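You operate a simulated robot arm through the tools that you are given. There is no shell and no other tool. Be economical: measure what you need, move in short steps, check, and stop when the job is done.

Carry out the task below with a simulated robot arm. There is one attempt and no reset: what you move stays moved.

TASK
Put the short yellow-banded film roll marked "Thick" from the sewing bench top on the spare white wheel there.

The check looks at the end state, three seconds after you hand in, the way a careful person would. Anything else that was tipped, shoved, dropped, spilled or broken makes it a failure.

THE ROBOT
A 7-joint arm with a two-finger parallel gripper, fixed in place. Base frame: the origin is at the foot of the arm, x ahead of it, y to its left, z up; the work surface is at about z = 0. Lengths are in m, angles in degrees, forces in N, time in s.
With the tool pointing down near the work surface it reaches from about 0.24 to 0.62 m from the base axis. Its first joint turns from -66.0 to 66.0 degrees. Payload 2.6 kg.
The tool frame sits at the grasp point between the pads (the TCP): z along the fingers, y along the line on which they close. The tips reach 0.03 m beyond it. The gripper opens to 0.094 m. The fingers are 0.028 m wide and 0.01 m thick; the gripper's body (0.05 by 0.096 m) begins 0.055 m behind the TCP.
Orientation is that of the tool frame in the base frame, as a unit quaternion [w, x, y, z]. With the fingers straight down and closing along the base's y, the tool's x points along the base's -x, its y along +y and its z along -z.

THE INTERFACE
- The arm moves only by the tool move_arm. Its argument "targets" is a list of rows, each a list of 3 entries, a list of its own where there are three numbers: the shift along the tool's x, y, z in units of 300 mm (1.0 is 300 mm), then the turn, a rotation vector about the tool's x, y, z in units of 120 degrees (1.0 is 120 degrees), then the gripper command, from -1 (fully open) to 1 (shut), values between in proportion. In form: [[[tx, ty, tz], [rx, ry, rz], hand], ...]. A call has 1 to 20 rows; each row is the pose to reach, as a shift and turn from the pose commanded when the call began, along the tool's axes at that moment. A call with a number of a shift or a turn outside -1 to 1 is refused whole. Rows are played at 5 a second. More than 0.05 m and 8.6 degrees between two rows, or a gripper value outside its range, and nothing of the call is played. A pose out of reach is approached as far as the arm can. The call stops where the force on the tool passes 40 N (or 10 N more than at its start, if that is more) or the arm is blocked; 0.2 s more then pass. The fingers move at their own pace (about 0.072 m/s each) and stop on an object; they squeeze with about 20 N. The grip force told is the motor's: it shows also when the fingers shut on nothing. Time passes only in rows, and 0.2 s behind the last, so rows that repeat a pose let the fingers close. The reply holds the time, the measured pose of the TCP, the force on the tool along the base axes, the opening and the grip force, in the units named above and with some noise.
- Cameras (640 x 400 px; columns grow to the right, rows downward): "scene" is fixed at [0.0511, 0.4578, 0.5482]; the picture's right is [-0.49, -0.87, 0.00], its down [-0.61, 0.35, -0.71] and it looks along [0.62, -0.35, -0.71] (base axes); focal length 326 px, centre (320, 200). "wrist" rides on the gripper at [0.076, 0.014, -0.102] in the tool frame; the picture's right is [-0.18, 0.98, 0.00], its down [-0.75, -0.14, -0.64] and it looks along [-0.63, -0.12, 0.77] (tool axes); focal length 243 px, centre (320, 200).
- get_image(camera): a new picture of that camera. No time passes.
- locate(camera, pixels): for up to 12 pixels [column, row] of the newest picture of that camera ("zoom" is the newest enlarged one), the place [x, y, z] in the base frame of the surface seen there, good to about 0.002 m. No time passes.
- close_up(camera, box): a new picture of the part [left, top, right, bottom] of that camera's present view, enlarged. No time passes.
- finish_job(): hands the job in; it is judged then, once.

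Keep the steps short. Do not move on a guess: measure, check each grasp and each placing, and mend mistakes. In all there are 60 turns and 22 pictures (those below and enlarged ones count). Leave the gripper open and the arm clear of the work at the hand-in unless told otherwise, and finish with a single line.

The tools are called after "Call:" as a command line: name --argument value ..., lists and objects as JSON in quotes. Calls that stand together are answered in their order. move_arm: Moves the arm, as the interface text tells. Its arguments: {"type":"object","properties":{"targets":{"type":"array","items":{"type":"array"}}},"required":["targets"]} The other tools are called the same way: get_image (camera) takes a picture; locate (camera, pixels) gives the place of the surface under pixels of a picture; close_up (camera, box) takes an enlarged picture of a part of a camera's view; finish_job () hands the job in.

At the start:

```text
time_s: 0.0
tcp_pos: [0.365, 0.2563, 0.264]
orientation: [0.001, 0.0, 1.0, 0.0]
force: [0.5, 0.0, 0.6]
gripper_width: 0.0941
gripper_force: 0.0
```

scene: 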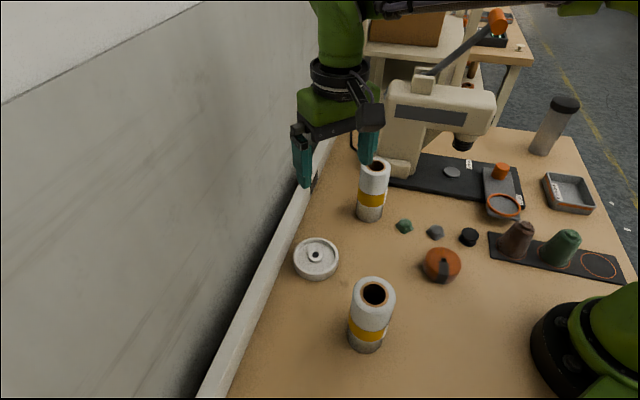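
wrist: 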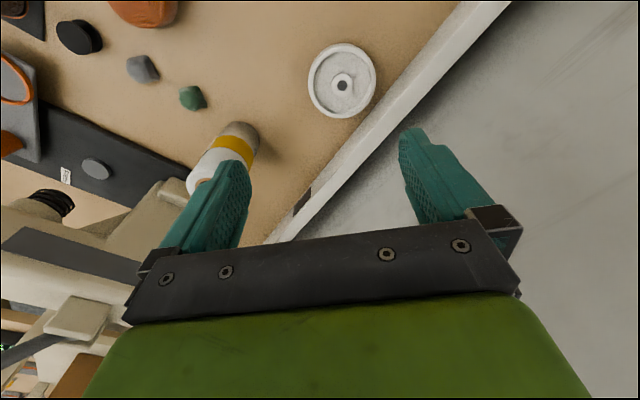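

I see two yellow-banded rolls, at about (373,190) and (370,315), and a white wheel at (316,258). I'll enlarge them to read the markings.

Call:
close_up --camera "scene" --box '[280, 140, 440, 240]'

Call:
close_up --camera "scene" --box '[280, 230, 480, 360]'

Call:
locate --camera "scene" --pixels '[[316, 240], [296, 256], [338, 262], [316, 278], [316, 247], [305, 262], [374, 281], [374, 305], [366, 345], [376, 159], [372, 195], [368, 217]]'

```text
4.00 times, centred on (360, 190) of scene
```

zoom: 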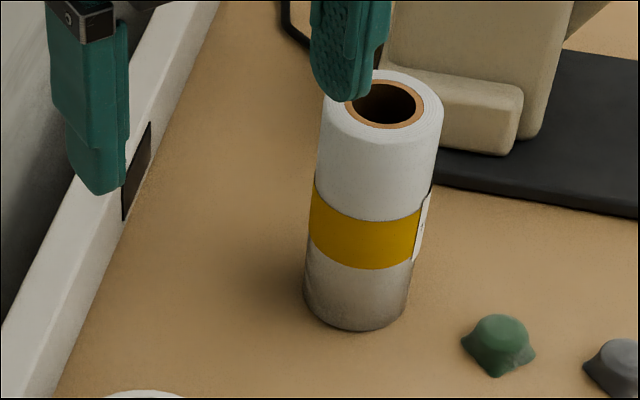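

```text
3.08 times, centred on (380, 295) of scene
```

zoom: 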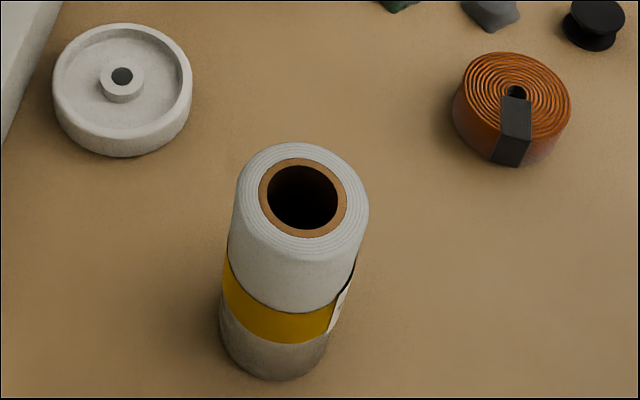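

```text
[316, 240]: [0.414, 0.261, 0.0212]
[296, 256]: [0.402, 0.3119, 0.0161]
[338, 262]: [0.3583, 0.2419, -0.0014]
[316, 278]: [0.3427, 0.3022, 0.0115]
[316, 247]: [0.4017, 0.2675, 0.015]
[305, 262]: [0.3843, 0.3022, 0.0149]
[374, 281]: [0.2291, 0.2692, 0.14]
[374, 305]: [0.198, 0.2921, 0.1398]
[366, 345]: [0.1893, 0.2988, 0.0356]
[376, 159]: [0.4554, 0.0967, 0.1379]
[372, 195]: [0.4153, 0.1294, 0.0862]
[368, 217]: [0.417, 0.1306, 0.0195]
```

The two rolls look nearly alike and both labels face away from the scene camera, toward −y. Before moving the wrist camera to read them, I'll measure the obstacles and rim edges.

Call:
locate --camera "scene" --pixels '[[425, 85], [490, 100], [400, 100], [465, 148], [497, 20], [564, 103], [520, 226], [568, 233], [400, 165], [502, 168], [570, 200], [442, 255]]'

Call:
locate --camera "zoom" --pixels '[[302, 147], [302, 255], [242, 200], [364, 205], [122, 30], [60, 90], [185, 90], [120, 140], [122, 62], [122, 97], [80, 70], [165, 70]]'

```text
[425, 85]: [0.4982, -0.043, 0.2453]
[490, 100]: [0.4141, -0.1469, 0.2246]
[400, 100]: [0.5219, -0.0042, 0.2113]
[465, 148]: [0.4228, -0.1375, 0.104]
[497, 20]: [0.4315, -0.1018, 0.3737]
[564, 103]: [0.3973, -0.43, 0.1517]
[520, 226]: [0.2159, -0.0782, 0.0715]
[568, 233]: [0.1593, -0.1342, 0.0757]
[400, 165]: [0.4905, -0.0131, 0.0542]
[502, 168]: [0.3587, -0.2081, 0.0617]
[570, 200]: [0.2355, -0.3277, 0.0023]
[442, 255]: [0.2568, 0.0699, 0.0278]
```

```text
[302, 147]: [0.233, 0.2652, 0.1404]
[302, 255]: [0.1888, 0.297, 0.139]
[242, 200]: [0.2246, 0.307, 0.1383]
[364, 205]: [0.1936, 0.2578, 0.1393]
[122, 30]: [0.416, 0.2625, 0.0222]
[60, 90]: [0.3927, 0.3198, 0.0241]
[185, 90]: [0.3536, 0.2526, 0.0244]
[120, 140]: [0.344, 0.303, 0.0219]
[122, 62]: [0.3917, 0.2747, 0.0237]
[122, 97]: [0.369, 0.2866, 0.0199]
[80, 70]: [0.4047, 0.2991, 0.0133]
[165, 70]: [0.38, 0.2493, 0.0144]
```

The sewing machine head occupies x>0.40, y<0, up to z 0.25, with its lever up to 0.37. I'll move to (0.327, 0.024, 0.23), clear of the machine, turned 50° so the wrist camera looks at the far roll's label side.

Call:
move_arm --targets '[[[0.018, -0.11, 0.0], [0, 0, -0.06], -1], [[0.036, -0.22, 0.0], [0, 0, -0.12], -1], [[0.054, -0.33, 0.0], [0, 0, -0.18], -1], [[0.072, -0.44, 0.0], [0, 0, -0.24], -1], [[0.09, -0.55, 0.0], [0, 0, -0.3], -1], [[0.108, -0.66, 0.03], [0, 0, -0.36], -1], [[0.127, -0.773, 0.113], [0, 0, -0.417], -1]]'

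Call:
get_image --camera "wrist"

```text
time_s: 1.6
tcp_pos: [0.3276, 0.0245, 0.229]
orientation: [0.0, -0.424, 0.906, 0.0]
force: [0.2, 0.1, -0.4]
gripper_width: 0.0939
gripper_force: 0.1
```

```text
17 pictures are left
```

wrist: 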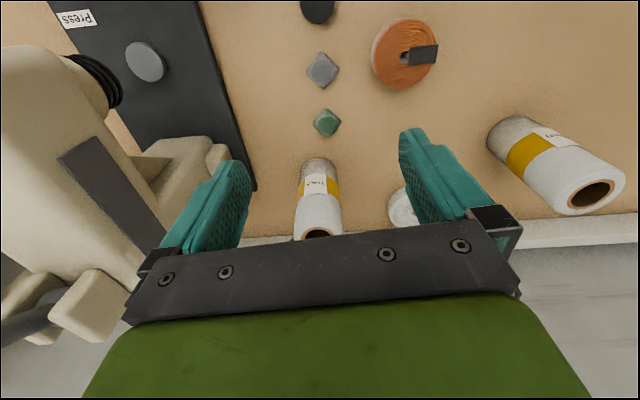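

Both labels show, at (316,183) and (550,137). I'll enlarge each one.

Call:
close_up --camera "wrist" --box '[284, 160, 348, 200]'

Call:
close_up --camera "wrist" --box '[510, 110, 590, 160]'

```text
10.00 times, centred on (316, 180) of wrist
```

zoom: 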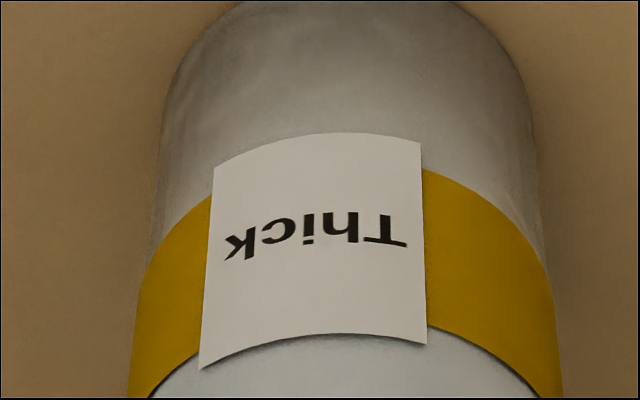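

```text
8.00 times, centred on (550, 135) of wrist
```

zoom: 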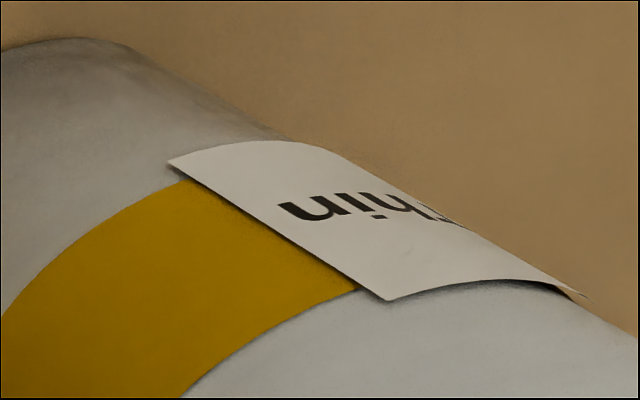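

The far roll reads "Thick" and the near one "Thin". Next I'll measure the Thick roll's top rim and the wheel in detail from the scene camera.

Call:
close_up --camera "scene" --box '[333, 145, 413, 195]'

```text
8.00 times, centred on (373, 170) of scene
```

zoom: 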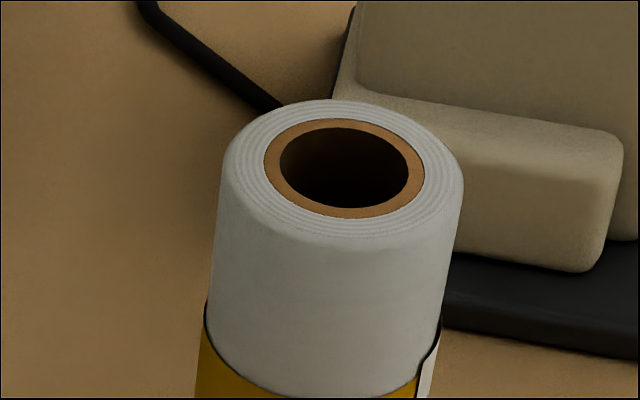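

Call:
locate --camera "zoom" --pixels '[[343, 106], [343, 228], [240, 160], [448, 180], [346, 124], [342, 213], [270, 160], [418, 175], [343, 260], [225, 230], [440, 260], [330, 370]]'

Call:
close_up --camera "scene" --box '[276, 233, 356, 283]'

```text
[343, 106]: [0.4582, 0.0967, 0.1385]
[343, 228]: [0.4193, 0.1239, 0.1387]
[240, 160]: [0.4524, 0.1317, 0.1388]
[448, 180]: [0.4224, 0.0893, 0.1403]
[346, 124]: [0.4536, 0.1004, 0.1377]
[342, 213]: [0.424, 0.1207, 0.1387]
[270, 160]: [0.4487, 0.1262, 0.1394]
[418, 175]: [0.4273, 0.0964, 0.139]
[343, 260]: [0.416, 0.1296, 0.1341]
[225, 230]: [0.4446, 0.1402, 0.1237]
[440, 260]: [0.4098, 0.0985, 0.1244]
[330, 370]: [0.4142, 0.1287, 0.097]
```

```text
8.00 times, centred on (316, 258) of scene
```

zoom: 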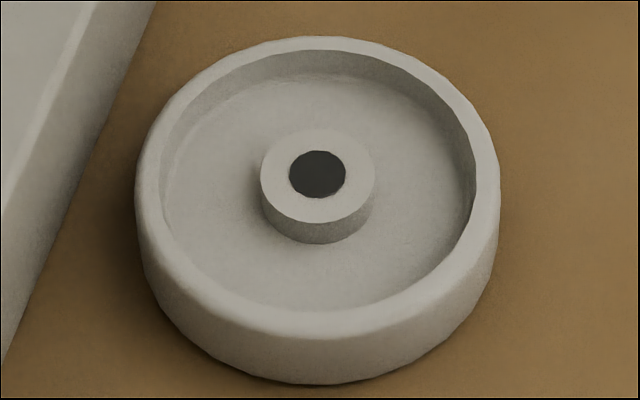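

Call:
locate --camera "zoom" --pixels '[[318, 42], [318, 322], [142, 185], [488, 185], [318, 132], [318, 216], [264, 176], [371, 176], [318, 80], [318, 300], [200, 210], [430, 210]]'

```text
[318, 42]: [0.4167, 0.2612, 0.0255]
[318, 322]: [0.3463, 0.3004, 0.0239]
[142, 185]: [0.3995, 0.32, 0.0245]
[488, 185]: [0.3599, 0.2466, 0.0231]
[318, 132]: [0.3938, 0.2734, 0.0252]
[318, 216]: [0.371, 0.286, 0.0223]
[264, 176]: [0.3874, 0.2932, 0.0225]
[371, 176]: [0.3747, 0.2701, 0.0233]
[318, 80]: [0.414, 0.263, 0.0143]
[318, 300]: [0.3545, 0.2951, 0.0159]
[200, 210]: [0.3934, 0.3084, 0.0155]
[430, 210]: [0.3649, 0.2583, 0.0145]
```

Roll centre is about (0.438, 0.111) with its top at z 0.139. Wheel centre is about (0.381, 0.281), its hub is about 26 mm across, and its recess floor is at z≈0.0145. The roll's core hole is about 30 mm, so it should slip over the hub. I'll check the clearances to the machine foot and the wall.

Call:
get_image --camera "scene"

Call:
locate --camera "scene" --pixels '[[391, 160], [408, 172], [376, 150], [395, 140], [281, 236], [262, 258], [250, 200], [300, 190], [360, 140], [392, 185], [405, 225], [310, 170]]'

```text
12 pictures are left
```

scene: 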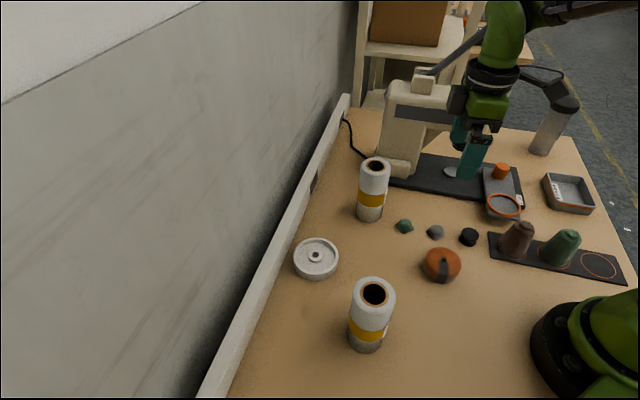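

```text
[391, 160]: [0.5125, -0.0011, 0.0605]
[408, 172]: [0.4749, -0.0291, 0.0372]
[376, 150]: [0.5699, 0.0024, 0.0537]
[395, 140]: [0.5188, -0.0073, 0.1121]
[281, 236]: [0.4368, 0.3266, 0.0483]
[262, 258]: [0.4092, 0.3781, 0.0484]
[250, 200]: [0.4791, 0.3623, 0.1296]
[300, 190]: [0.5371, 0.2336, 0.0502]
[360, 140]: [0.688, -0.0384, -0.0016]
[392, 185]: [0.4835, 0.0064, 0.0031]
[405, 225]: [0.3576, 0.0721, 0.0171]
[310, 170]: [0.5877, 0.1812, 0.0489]
```

The path is clear: the wall line runs about 45°, parallel to the present closing axis. I'll keep this orientation and move above the Thick roll at the same height, where the tips are at z 0.20, well above the roll top at 0.139.

Call:
move_arm --targets '[[[-0.115, -0.024, 0], [0, 0, 0], -1], [[-0.23, -0.048, 0], [0, 0, 0], -1], [[-0.345, -0.073, 0], [0, 0, 0], -1], [[-0.458, -0.0967, 0], [0, 0, 0], -1], [[-0.458, -0.0967, 0], [0, 0, 0], -1]]'

Call:
get_image --camera "wrist"

```text
time_s: 2.8
tcp_pos: [0.4365, 0.1111, 0.2287]
orientation: [0.001, -0.423, 0.906, 0.0]
force: [-0.3, 0.8, -0.3]
gripper_width: 0.0943
gripper_force: 0.0
```

```text
11 pictures are left
```

wrist: 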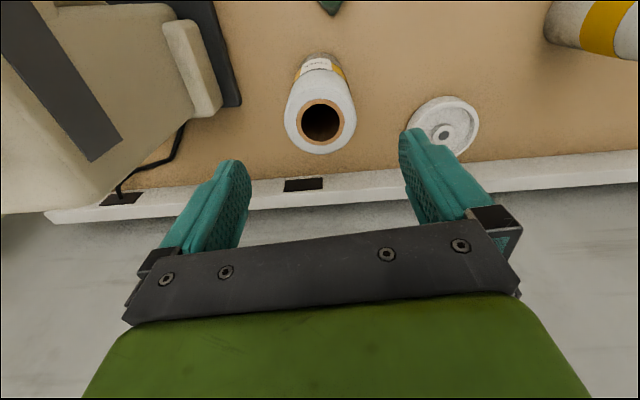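

The roll sits centred between the fingers, hole at (321,121). I'll lower to z≈0.10 with the fingers open.

Call:
move_arm --targets '[[[0, 0, 0.09], [0, 0, 0], -1], [[0, 0, 0.18], [0, 0, 0], -1], [[0, 0, 0.27], [0, 0, 0], -1], [[0, 0, 0.35], [0, 0, 0], -1], [[0, 0, 0.43], [0, 0, 0], -1], [[0, 0, 0.43], [0, 0, 0], -1]]'

Call:
close_up --camera "scene" --box '[293, 125, 453, 225]'

```text
time_s: 4.2
tcp_pos: [0.4375, 0.1111, 0.1]
orientation: [0.0, -0.424, 0.906, 0.0]
force: [-1.3, -0.7, 0.2]
gripper_width: 0.094
gripper_force: 0.0
```

```text
4.00 times, centred on (373, 175) of scene
```

zoom: 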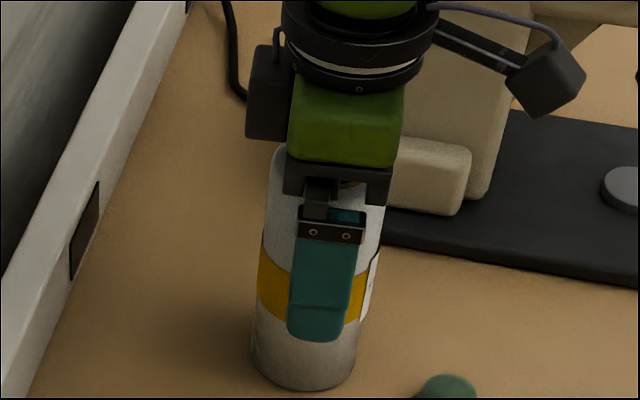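

The fingers straddle the roll cleanly. I'll close them in place.

Call:
move_arm --targets '[[[0, 0, 0], [0, 0, 0], 0], [[0, 0, 0], [0, 0, 0], 0.5], [[0, 0, 0], [0, 0, 0], 1], [[0, 0, 0], [0, 0, 0], 1], [[0, 0, 0], [0, 0, 0], 1]]'

```text
time_s: 5.4
tcp_pos: [0.4379, 0.1111, 0.1005]
orientation: [0.001, -0.423, 0.906, 0.0]
force: [0.1, -1.2, -0.8]
gripper_width: 0.0599
gripper_force: 20.0
```

Gripped at 0.060 m wide with 20 N. I'll lift straight up 0.06 m.

Call:
move_arm --targets '[[[0, 0, -0.05], [0, 0, 0], 1], [[0, 0, -0.1], [0, 0, 0], 1], [[0, 0, -0.15], [0, 0, 0], 1], [[0, 0, -0.2], [0, 0, 0], 1], [[0, 0, -0.2], [0, 0, 0], 1]]'

Call:
get_image --camera "scene"

```text
time_s: 6.6
tcp_pos: [0.437, 0.1112, 0.1612]
orientation: [0.0, -0.423, 0.906, 0.001]
force: [-0.3, 0.0, -2.5]
gripper_width: 0.06
gripper_force: 20.4
```

```text
9 pictures are left
```

scene: 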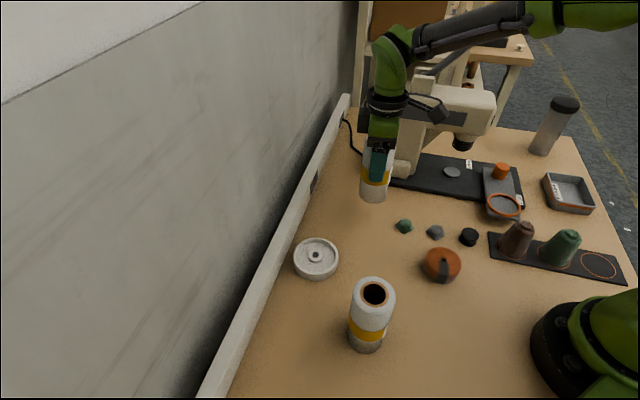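

The roll hangs freely. I'll carry it level to above the wheel, a shift of (−0.057, +0.171).

Call:
move_arm --targets '[[[-0.052, 0.085, 0], [0, 0, 0], 1], [[-0.105, 0.17, 0], [0, 0, 0], 1], [[-0.157, 0.256, 0], [0, 0, 0], 1], [[-0.209, 0.341, 0], [0, 0, 0], 1], [[-0.261, 0.426, 0], [0, 0, 0], 1], [[-0.3137, 0.5114, 0], [0, 0, 0], 1], [[-0.3137, 0.5114, 0], [0, 0, 0], 1]]'

Call:
close_up --camera "scene" --box '[252, 180, 412, 280]'

```text
time_s: 8.2
tcp_pos: [0.3806, 0.283, 0.1612]
orientation: [-0.001, -0.423, 0.906, 0.0]
force: [-0.9, 0.0, -2.4]
gripper_width: 0.0602
gripper_force: 19.9
```

```text
4.00 times, centred on (332, 230) of scene
```

zoom: 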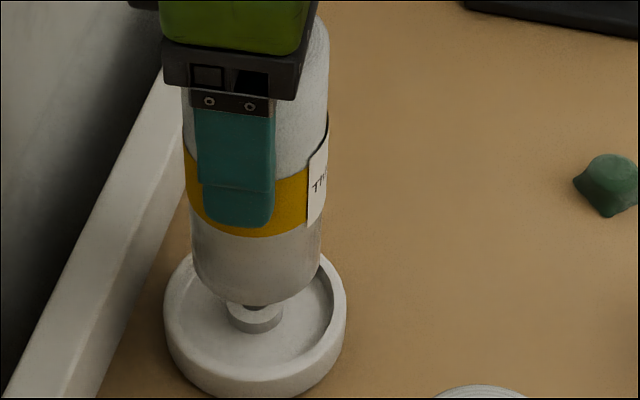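

The roll is above the wheel. I'll lower it to about 6 mm above the hub and measure the alignment.

Call:
move_arm --targets '[[[0, 0, 0.035], [0, 0, 0], 1], [[0, 0, 0.07], [0, 0, 0], 1], [[0, 0, 0.103], [0, 0, 0], 1], [[0, 0, 0.103], [0, 0, 0], 1]]'

Call:
close_up --camera "scene" --box '[276, 233, 356, 283]'

```text
time_s: 9.2
tcp_pos: [0.3791, 0.2817, 0.1287]
orientation: [0.001, -0.424, 0.906, 0.0]
force: [-0.7, 0.5, -2.9]
gripper_width: 0.0602
gripper_force: 20.4
```

```text
8.00 times, centred on (316, 258) of scene
```

zoom: 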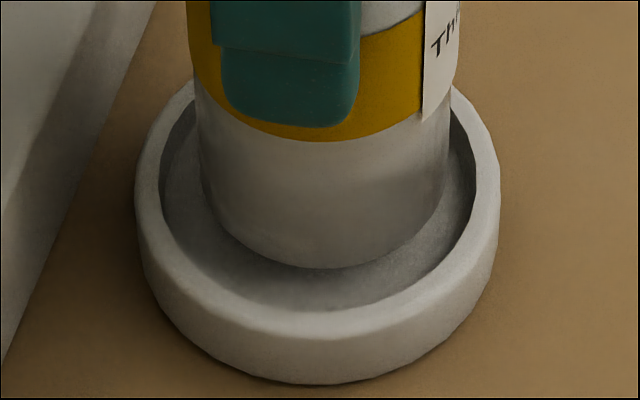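

Call:
locate --camera "zoom" --pixels '[[220, 180], [260, 180], [300, 180], [323, 180], [346, 180], [386, 180], [425, 180], [323, 220], [260, 215], [386, 215], [323, 160], [323, 262]]'

```text
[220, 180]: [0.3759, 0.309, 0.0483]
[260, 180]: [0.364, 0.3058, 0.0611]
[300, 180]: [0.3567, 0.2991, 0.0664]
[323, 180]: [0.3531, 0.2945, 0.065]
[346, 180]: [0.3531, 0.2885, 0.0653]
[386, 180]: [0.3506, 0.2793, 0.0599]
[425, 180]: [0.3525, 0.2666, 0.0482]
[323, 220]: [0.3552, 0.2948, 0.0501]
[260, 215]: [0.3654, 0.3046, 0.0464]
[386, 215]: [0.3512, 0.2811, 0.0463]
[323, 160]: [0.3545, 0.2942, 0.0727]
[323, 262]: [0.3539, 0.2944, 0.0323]
```

The fit puts the roll axis at about (0.380, 0.280), roughly 1.5 mm short of the wheel axis, and the picture agrees (roll centre column 323 against hub 318). I'll correct that, then lower 9 mm and read the force.

Call:
move_arm --targets '[[[-0.005, 0.0007, 0], [0, 0, 0], 1], [[-0.005, 0.0007, 0.01], [0, 0, 0], 1], [[-0.005, 0.0007, 0.02], [0, 0, 0], 1], [[-0.005, 0.0007, 0.03], [0, 0, 0], 1], [[-0.005, 0.0007, 0.03], [0, 0, 0], 1]]'

```text
time_s: 10.4
tcp_pos: [0.3809, 0.2832, 0.1212]
orientation: [0.001, -0.423, 0.906, 0.0]
force: [-0.6, 0.6, 13.2]
gripper_width: 0.0601
gripper_force: 19.9
```

There's a 16 N contact at TCP z 0.121, earlier than full seating (about 0.115). I'll look at where it touches.

Call:
close_up --camera "scene" --box '[276, 233, 356, 283]'

Call:
locate --camera "zoom" --pixels '[[220, 180], [260, 180], [300, 180], [346, 180], [386, 180], [425, 180], [240, 200], [405, 200], [323, 220], [318, 325], [488, 185], [142, 185]]'

```text
8.00 times, centred on (316, 258) of scene
```

zoom: 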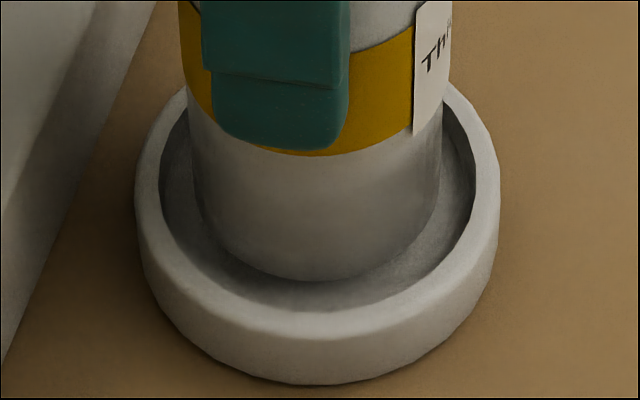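

```text
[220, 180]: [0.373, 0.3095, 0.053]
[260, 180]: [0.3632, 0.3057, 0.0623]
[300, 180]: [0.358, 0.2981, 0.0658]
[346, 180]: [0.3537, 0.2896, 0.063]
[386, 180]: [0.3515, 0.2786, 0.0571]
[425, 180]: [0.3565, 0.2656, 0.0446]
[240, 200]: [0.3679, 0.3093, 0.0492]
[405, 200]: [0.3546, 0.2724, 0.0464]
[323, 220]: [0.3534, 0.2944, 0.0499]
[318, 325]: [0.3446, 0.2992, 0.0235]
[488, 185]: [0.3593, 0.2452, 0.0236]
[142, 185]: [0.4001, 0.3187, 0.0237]
```

The finger-to-band gap shrank about 3 mm, so the roll has met the hub top and slid slightly in the pads. The axes agree within about 1 mm. I'll ease the pressure and make a small ±1.5 mm search to see whether the core slips over the hub.

Call:
move_arm --targets '[[[0, 0, -0.002], [0, 0, 0], 1], [[0.003, 0, 0], [0, 0, 0], 1], [[0.003, 0.004, 0], [0, 0, 0], 1], [[0, 0.005, 0], [0, 0, 0], 1], [[-0.003, 0.003, 0], [0, 0, 0], 1], [[-0.003, -0.003, 0], [0, 0, 0], 1], [[0, -0.005, 0], [0, 0, 0], 1], [[0.003, -0.004, 0], [0, 0, 0], 1], [[0.005, 0, 0], [0, 0, 0], 1], [[0.002, 0, 0], [0, 0, 0], 1], [[0.002, 0, 0], [0, 0, 0], 1]]'

```text
time_s: 12.8
tcp_pos: [0.3812, 0.2816, 0.1209]
orientation: [-0.001, -0.423, 0.906, 0.0]
force: [-0.6, -1.1, 3.6]
gripper_width: 0.0599
gripper_force: 19.8
```

The force fell to 3.6 N. I'll press down another 3 mm and look.

Call:
move_arm --targets '[[[0, 0, 0.005], [0, 0, 0], 1], [[0, 0, 0.01], [0, 0, 0], 1], [[0, 0, 0.01], [0, 0, 0], 1]]'

Call:
close_up --camera "scene" --box '[276, 233, 356, 283]'

```text
time_s: 13.6
tcp_pos: [0.38, 0.2828, 0.1183]
orientation: [0.0, -0.424, 0.906, 0.0]
force: [0.3, -1.6, 14.0]
gripper_width: 0.0597
gripper_force: 19.9
```

```text
8.00 times, centred on (316, 258) of scene
```

zoom: 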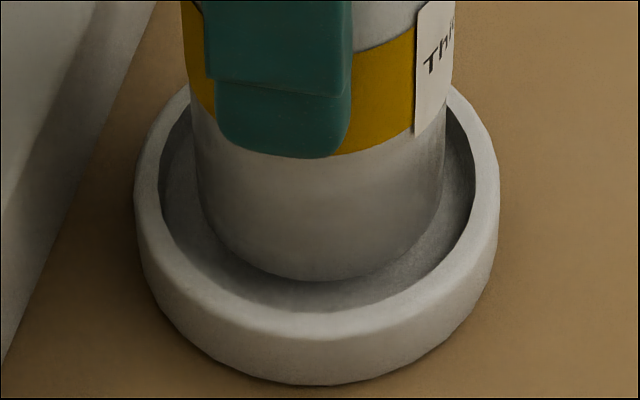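

Call:
locate --camera "zoom" --pixels '[[320, 279], [320, 276], [320, 272], [320, 284], [320, 288], [250, 263], [395, 258], [210, 225], [434, 220], [300, 162], [300, 154], [390, 138]]'

Call:
close_up --camera "scene" --box '[252, 180, 412, 280]'

```text
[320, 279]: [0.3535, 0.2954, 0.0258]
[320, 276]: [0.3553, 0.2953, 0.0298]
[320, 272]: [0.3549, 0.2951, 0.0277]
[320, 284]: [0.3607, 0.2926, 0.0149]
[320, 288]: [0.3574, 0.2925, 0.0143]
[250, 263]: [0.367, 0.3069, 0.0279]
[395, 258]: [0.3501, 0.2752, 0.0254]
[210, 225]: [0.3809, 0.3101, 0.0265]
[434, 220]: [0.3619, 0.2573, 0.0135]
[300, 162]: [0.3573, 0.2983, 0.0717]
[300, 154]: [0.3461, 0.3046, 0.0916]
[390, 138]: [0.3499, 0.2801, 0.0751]
```

```text
4.00 times, centred on (332, 230) of scene
```

zoom: 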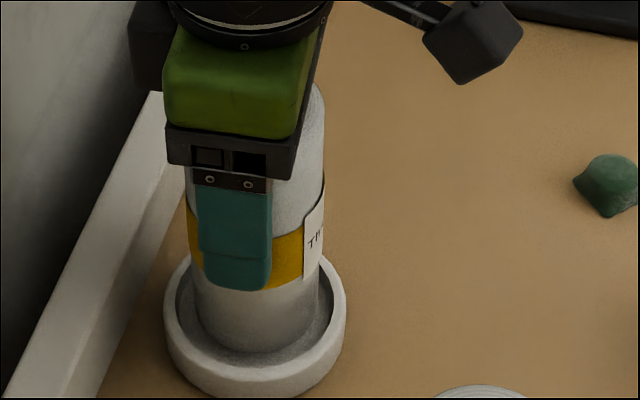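

The roll's bottom is at z≈0.024, level with the hub top, and centred within about 1 mm. I'll open the fingers only slightly, to 0.065, so gravity can settle it while they still guard it.

Call:
move_arm --targets '[[[0, 0, 0], [0, 0, 0], -0.2], [[0, 0, 0], [0, 0, 0], -0.38], [[0, 0, 0], [0, 0, 0], -0.38], [[0, 0, 0], [0, 0, 0], -0.38]]'

Call:
close_up --camera "scene" --box '[276, 233, 356, 283]'

```text
time_s: 14.6
tcp_pos: [0.3804, 0.2817, 0.1176]
orientation: [0.0, -0.423, 0.906, 0.0]
force: [-0.3, 0.3, 0.3]
gripper_width: 0.0647
gripper_force: 0.0
```

```text
8.00 times, centred on (316, 258) of scene
```

zoom: 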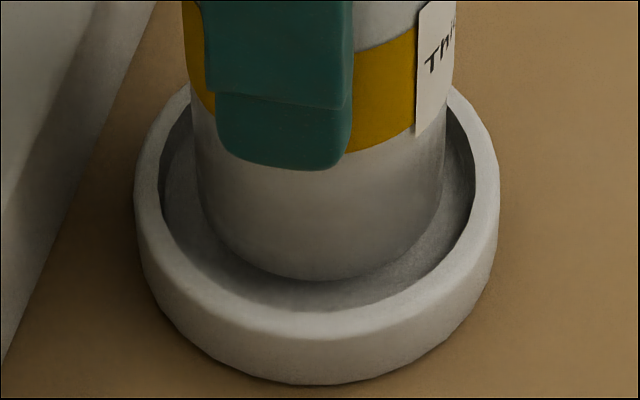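

The roll stands upright by itself on the wheel, centred on the hub within about 1 mm. It did not drop either in the search or on release, so the hub top is its seat. I'll open fully and rise straight up.

Call:
move_arm --targets '[[[0, 0, 0], [0, 0, 0], -0.7], [[0, 0, 0], [0, 0, 0], -1], [[0, 0, 0], [0, 0, 0], -1], [[0, 0, -0.05], [0, 0, 0], -1], [[0, 0, -0.1], [0, 0, 0], -1], [[0, 0, -0.2], [0, 0, 0], -1], [[0, 0, -0.3], [0, 0, 0], -1], [[0, 0, -0.4], [0, 0, 0], -1], [[0, 0, -0.46], [0, 0, 0], -1]]'

Call:
get_image --camera "wrist"

```text
time_s: 16.6
tcp_pos: [0.3793, 0.2826, 0.2559]
orientation: [0.0, -0.423, 0.906, 0.001]
force: [-0.5, 0.3, 0.5]
gripper_width: 0.0939
gripper_force: 0.0
```

```text
2 pictures are left
```

wrist: 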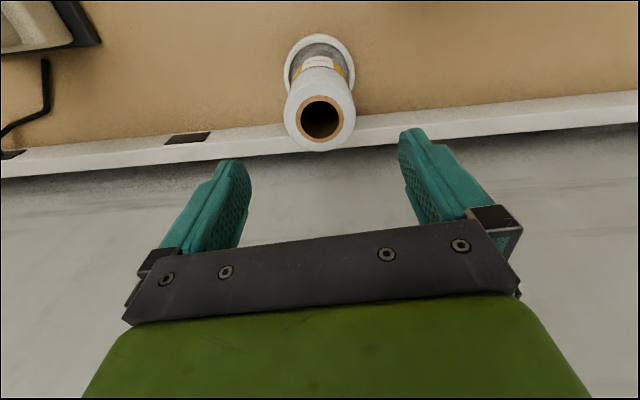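

The roll stands upright in the wheel. I'll check that its top is level and centred before backing the arm away.

Call:
locate --camera "wrist" --pixels '[[321, 96], [321, 144], [297, 119], [346, 119], [293, 119], [350, 119], [321, 146], [303, 104], [339, 104], [303, 136], [339, 136], [321, 99]]'

Call:
move_arm --targets '[[[0.12, 0, -0.03], [0, 0, 0], -1], [[0.24, 0, -0.06], [0, 0, 0], -1], [[0.36, 0, -0.08], [0, 0, 0], -1], [[0.48, 0, -0.1], [0, 0, 0], -1], [[0.48, 0, -0.1], [0, 0, 0], -1]]'

Call:
get_image --camera "scene"

```text
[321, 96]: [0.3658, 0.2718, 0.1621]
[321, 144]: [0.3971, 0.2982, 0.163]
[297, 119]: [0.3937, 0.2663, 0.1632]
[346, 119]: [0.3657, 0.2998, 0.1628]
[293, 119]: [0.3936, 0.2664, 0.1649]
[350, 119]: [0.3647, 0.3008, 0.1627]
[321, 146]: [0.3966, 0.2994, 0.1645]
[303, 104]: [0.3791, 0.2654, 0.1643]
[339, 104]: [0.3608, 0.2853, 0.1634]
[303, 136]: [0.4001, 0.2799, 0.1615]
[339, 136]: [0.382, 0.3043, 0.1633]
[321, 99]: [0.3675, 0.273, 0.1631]
```

```text
time_s: 17.8
tcp_pos: [0.2866, 0.1727, 0.2834]
orientation: [0.0, -0.424, 0.906, 0.0]
force: [0.5, -0.4, -0.2]
gripper_width: 0.0943
gripper_force: 0.0
```

```text
1 pictures are left
```

scene: 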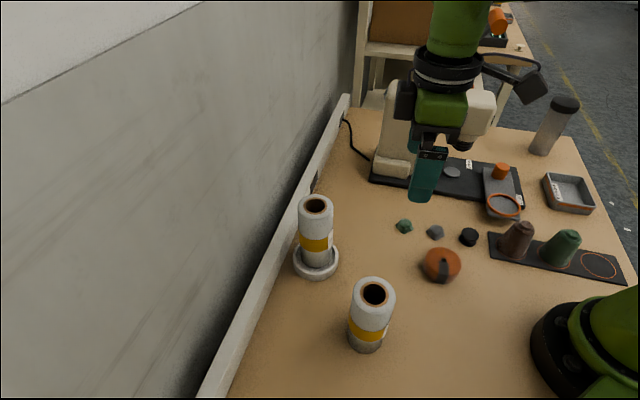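

The roll's top is level at z 0.163 and centred at (0.380, 0.283) over the wheel. Nothing else has moved, the gripper is open and the arm is clear, so I'm handing in.

Call:
finish_job

```text
The job is handed in.
```

The "Thick" film roll stands upright and centred on the spare white wheel, resting on its hub top rather than down over the hub, with nothing else moved.
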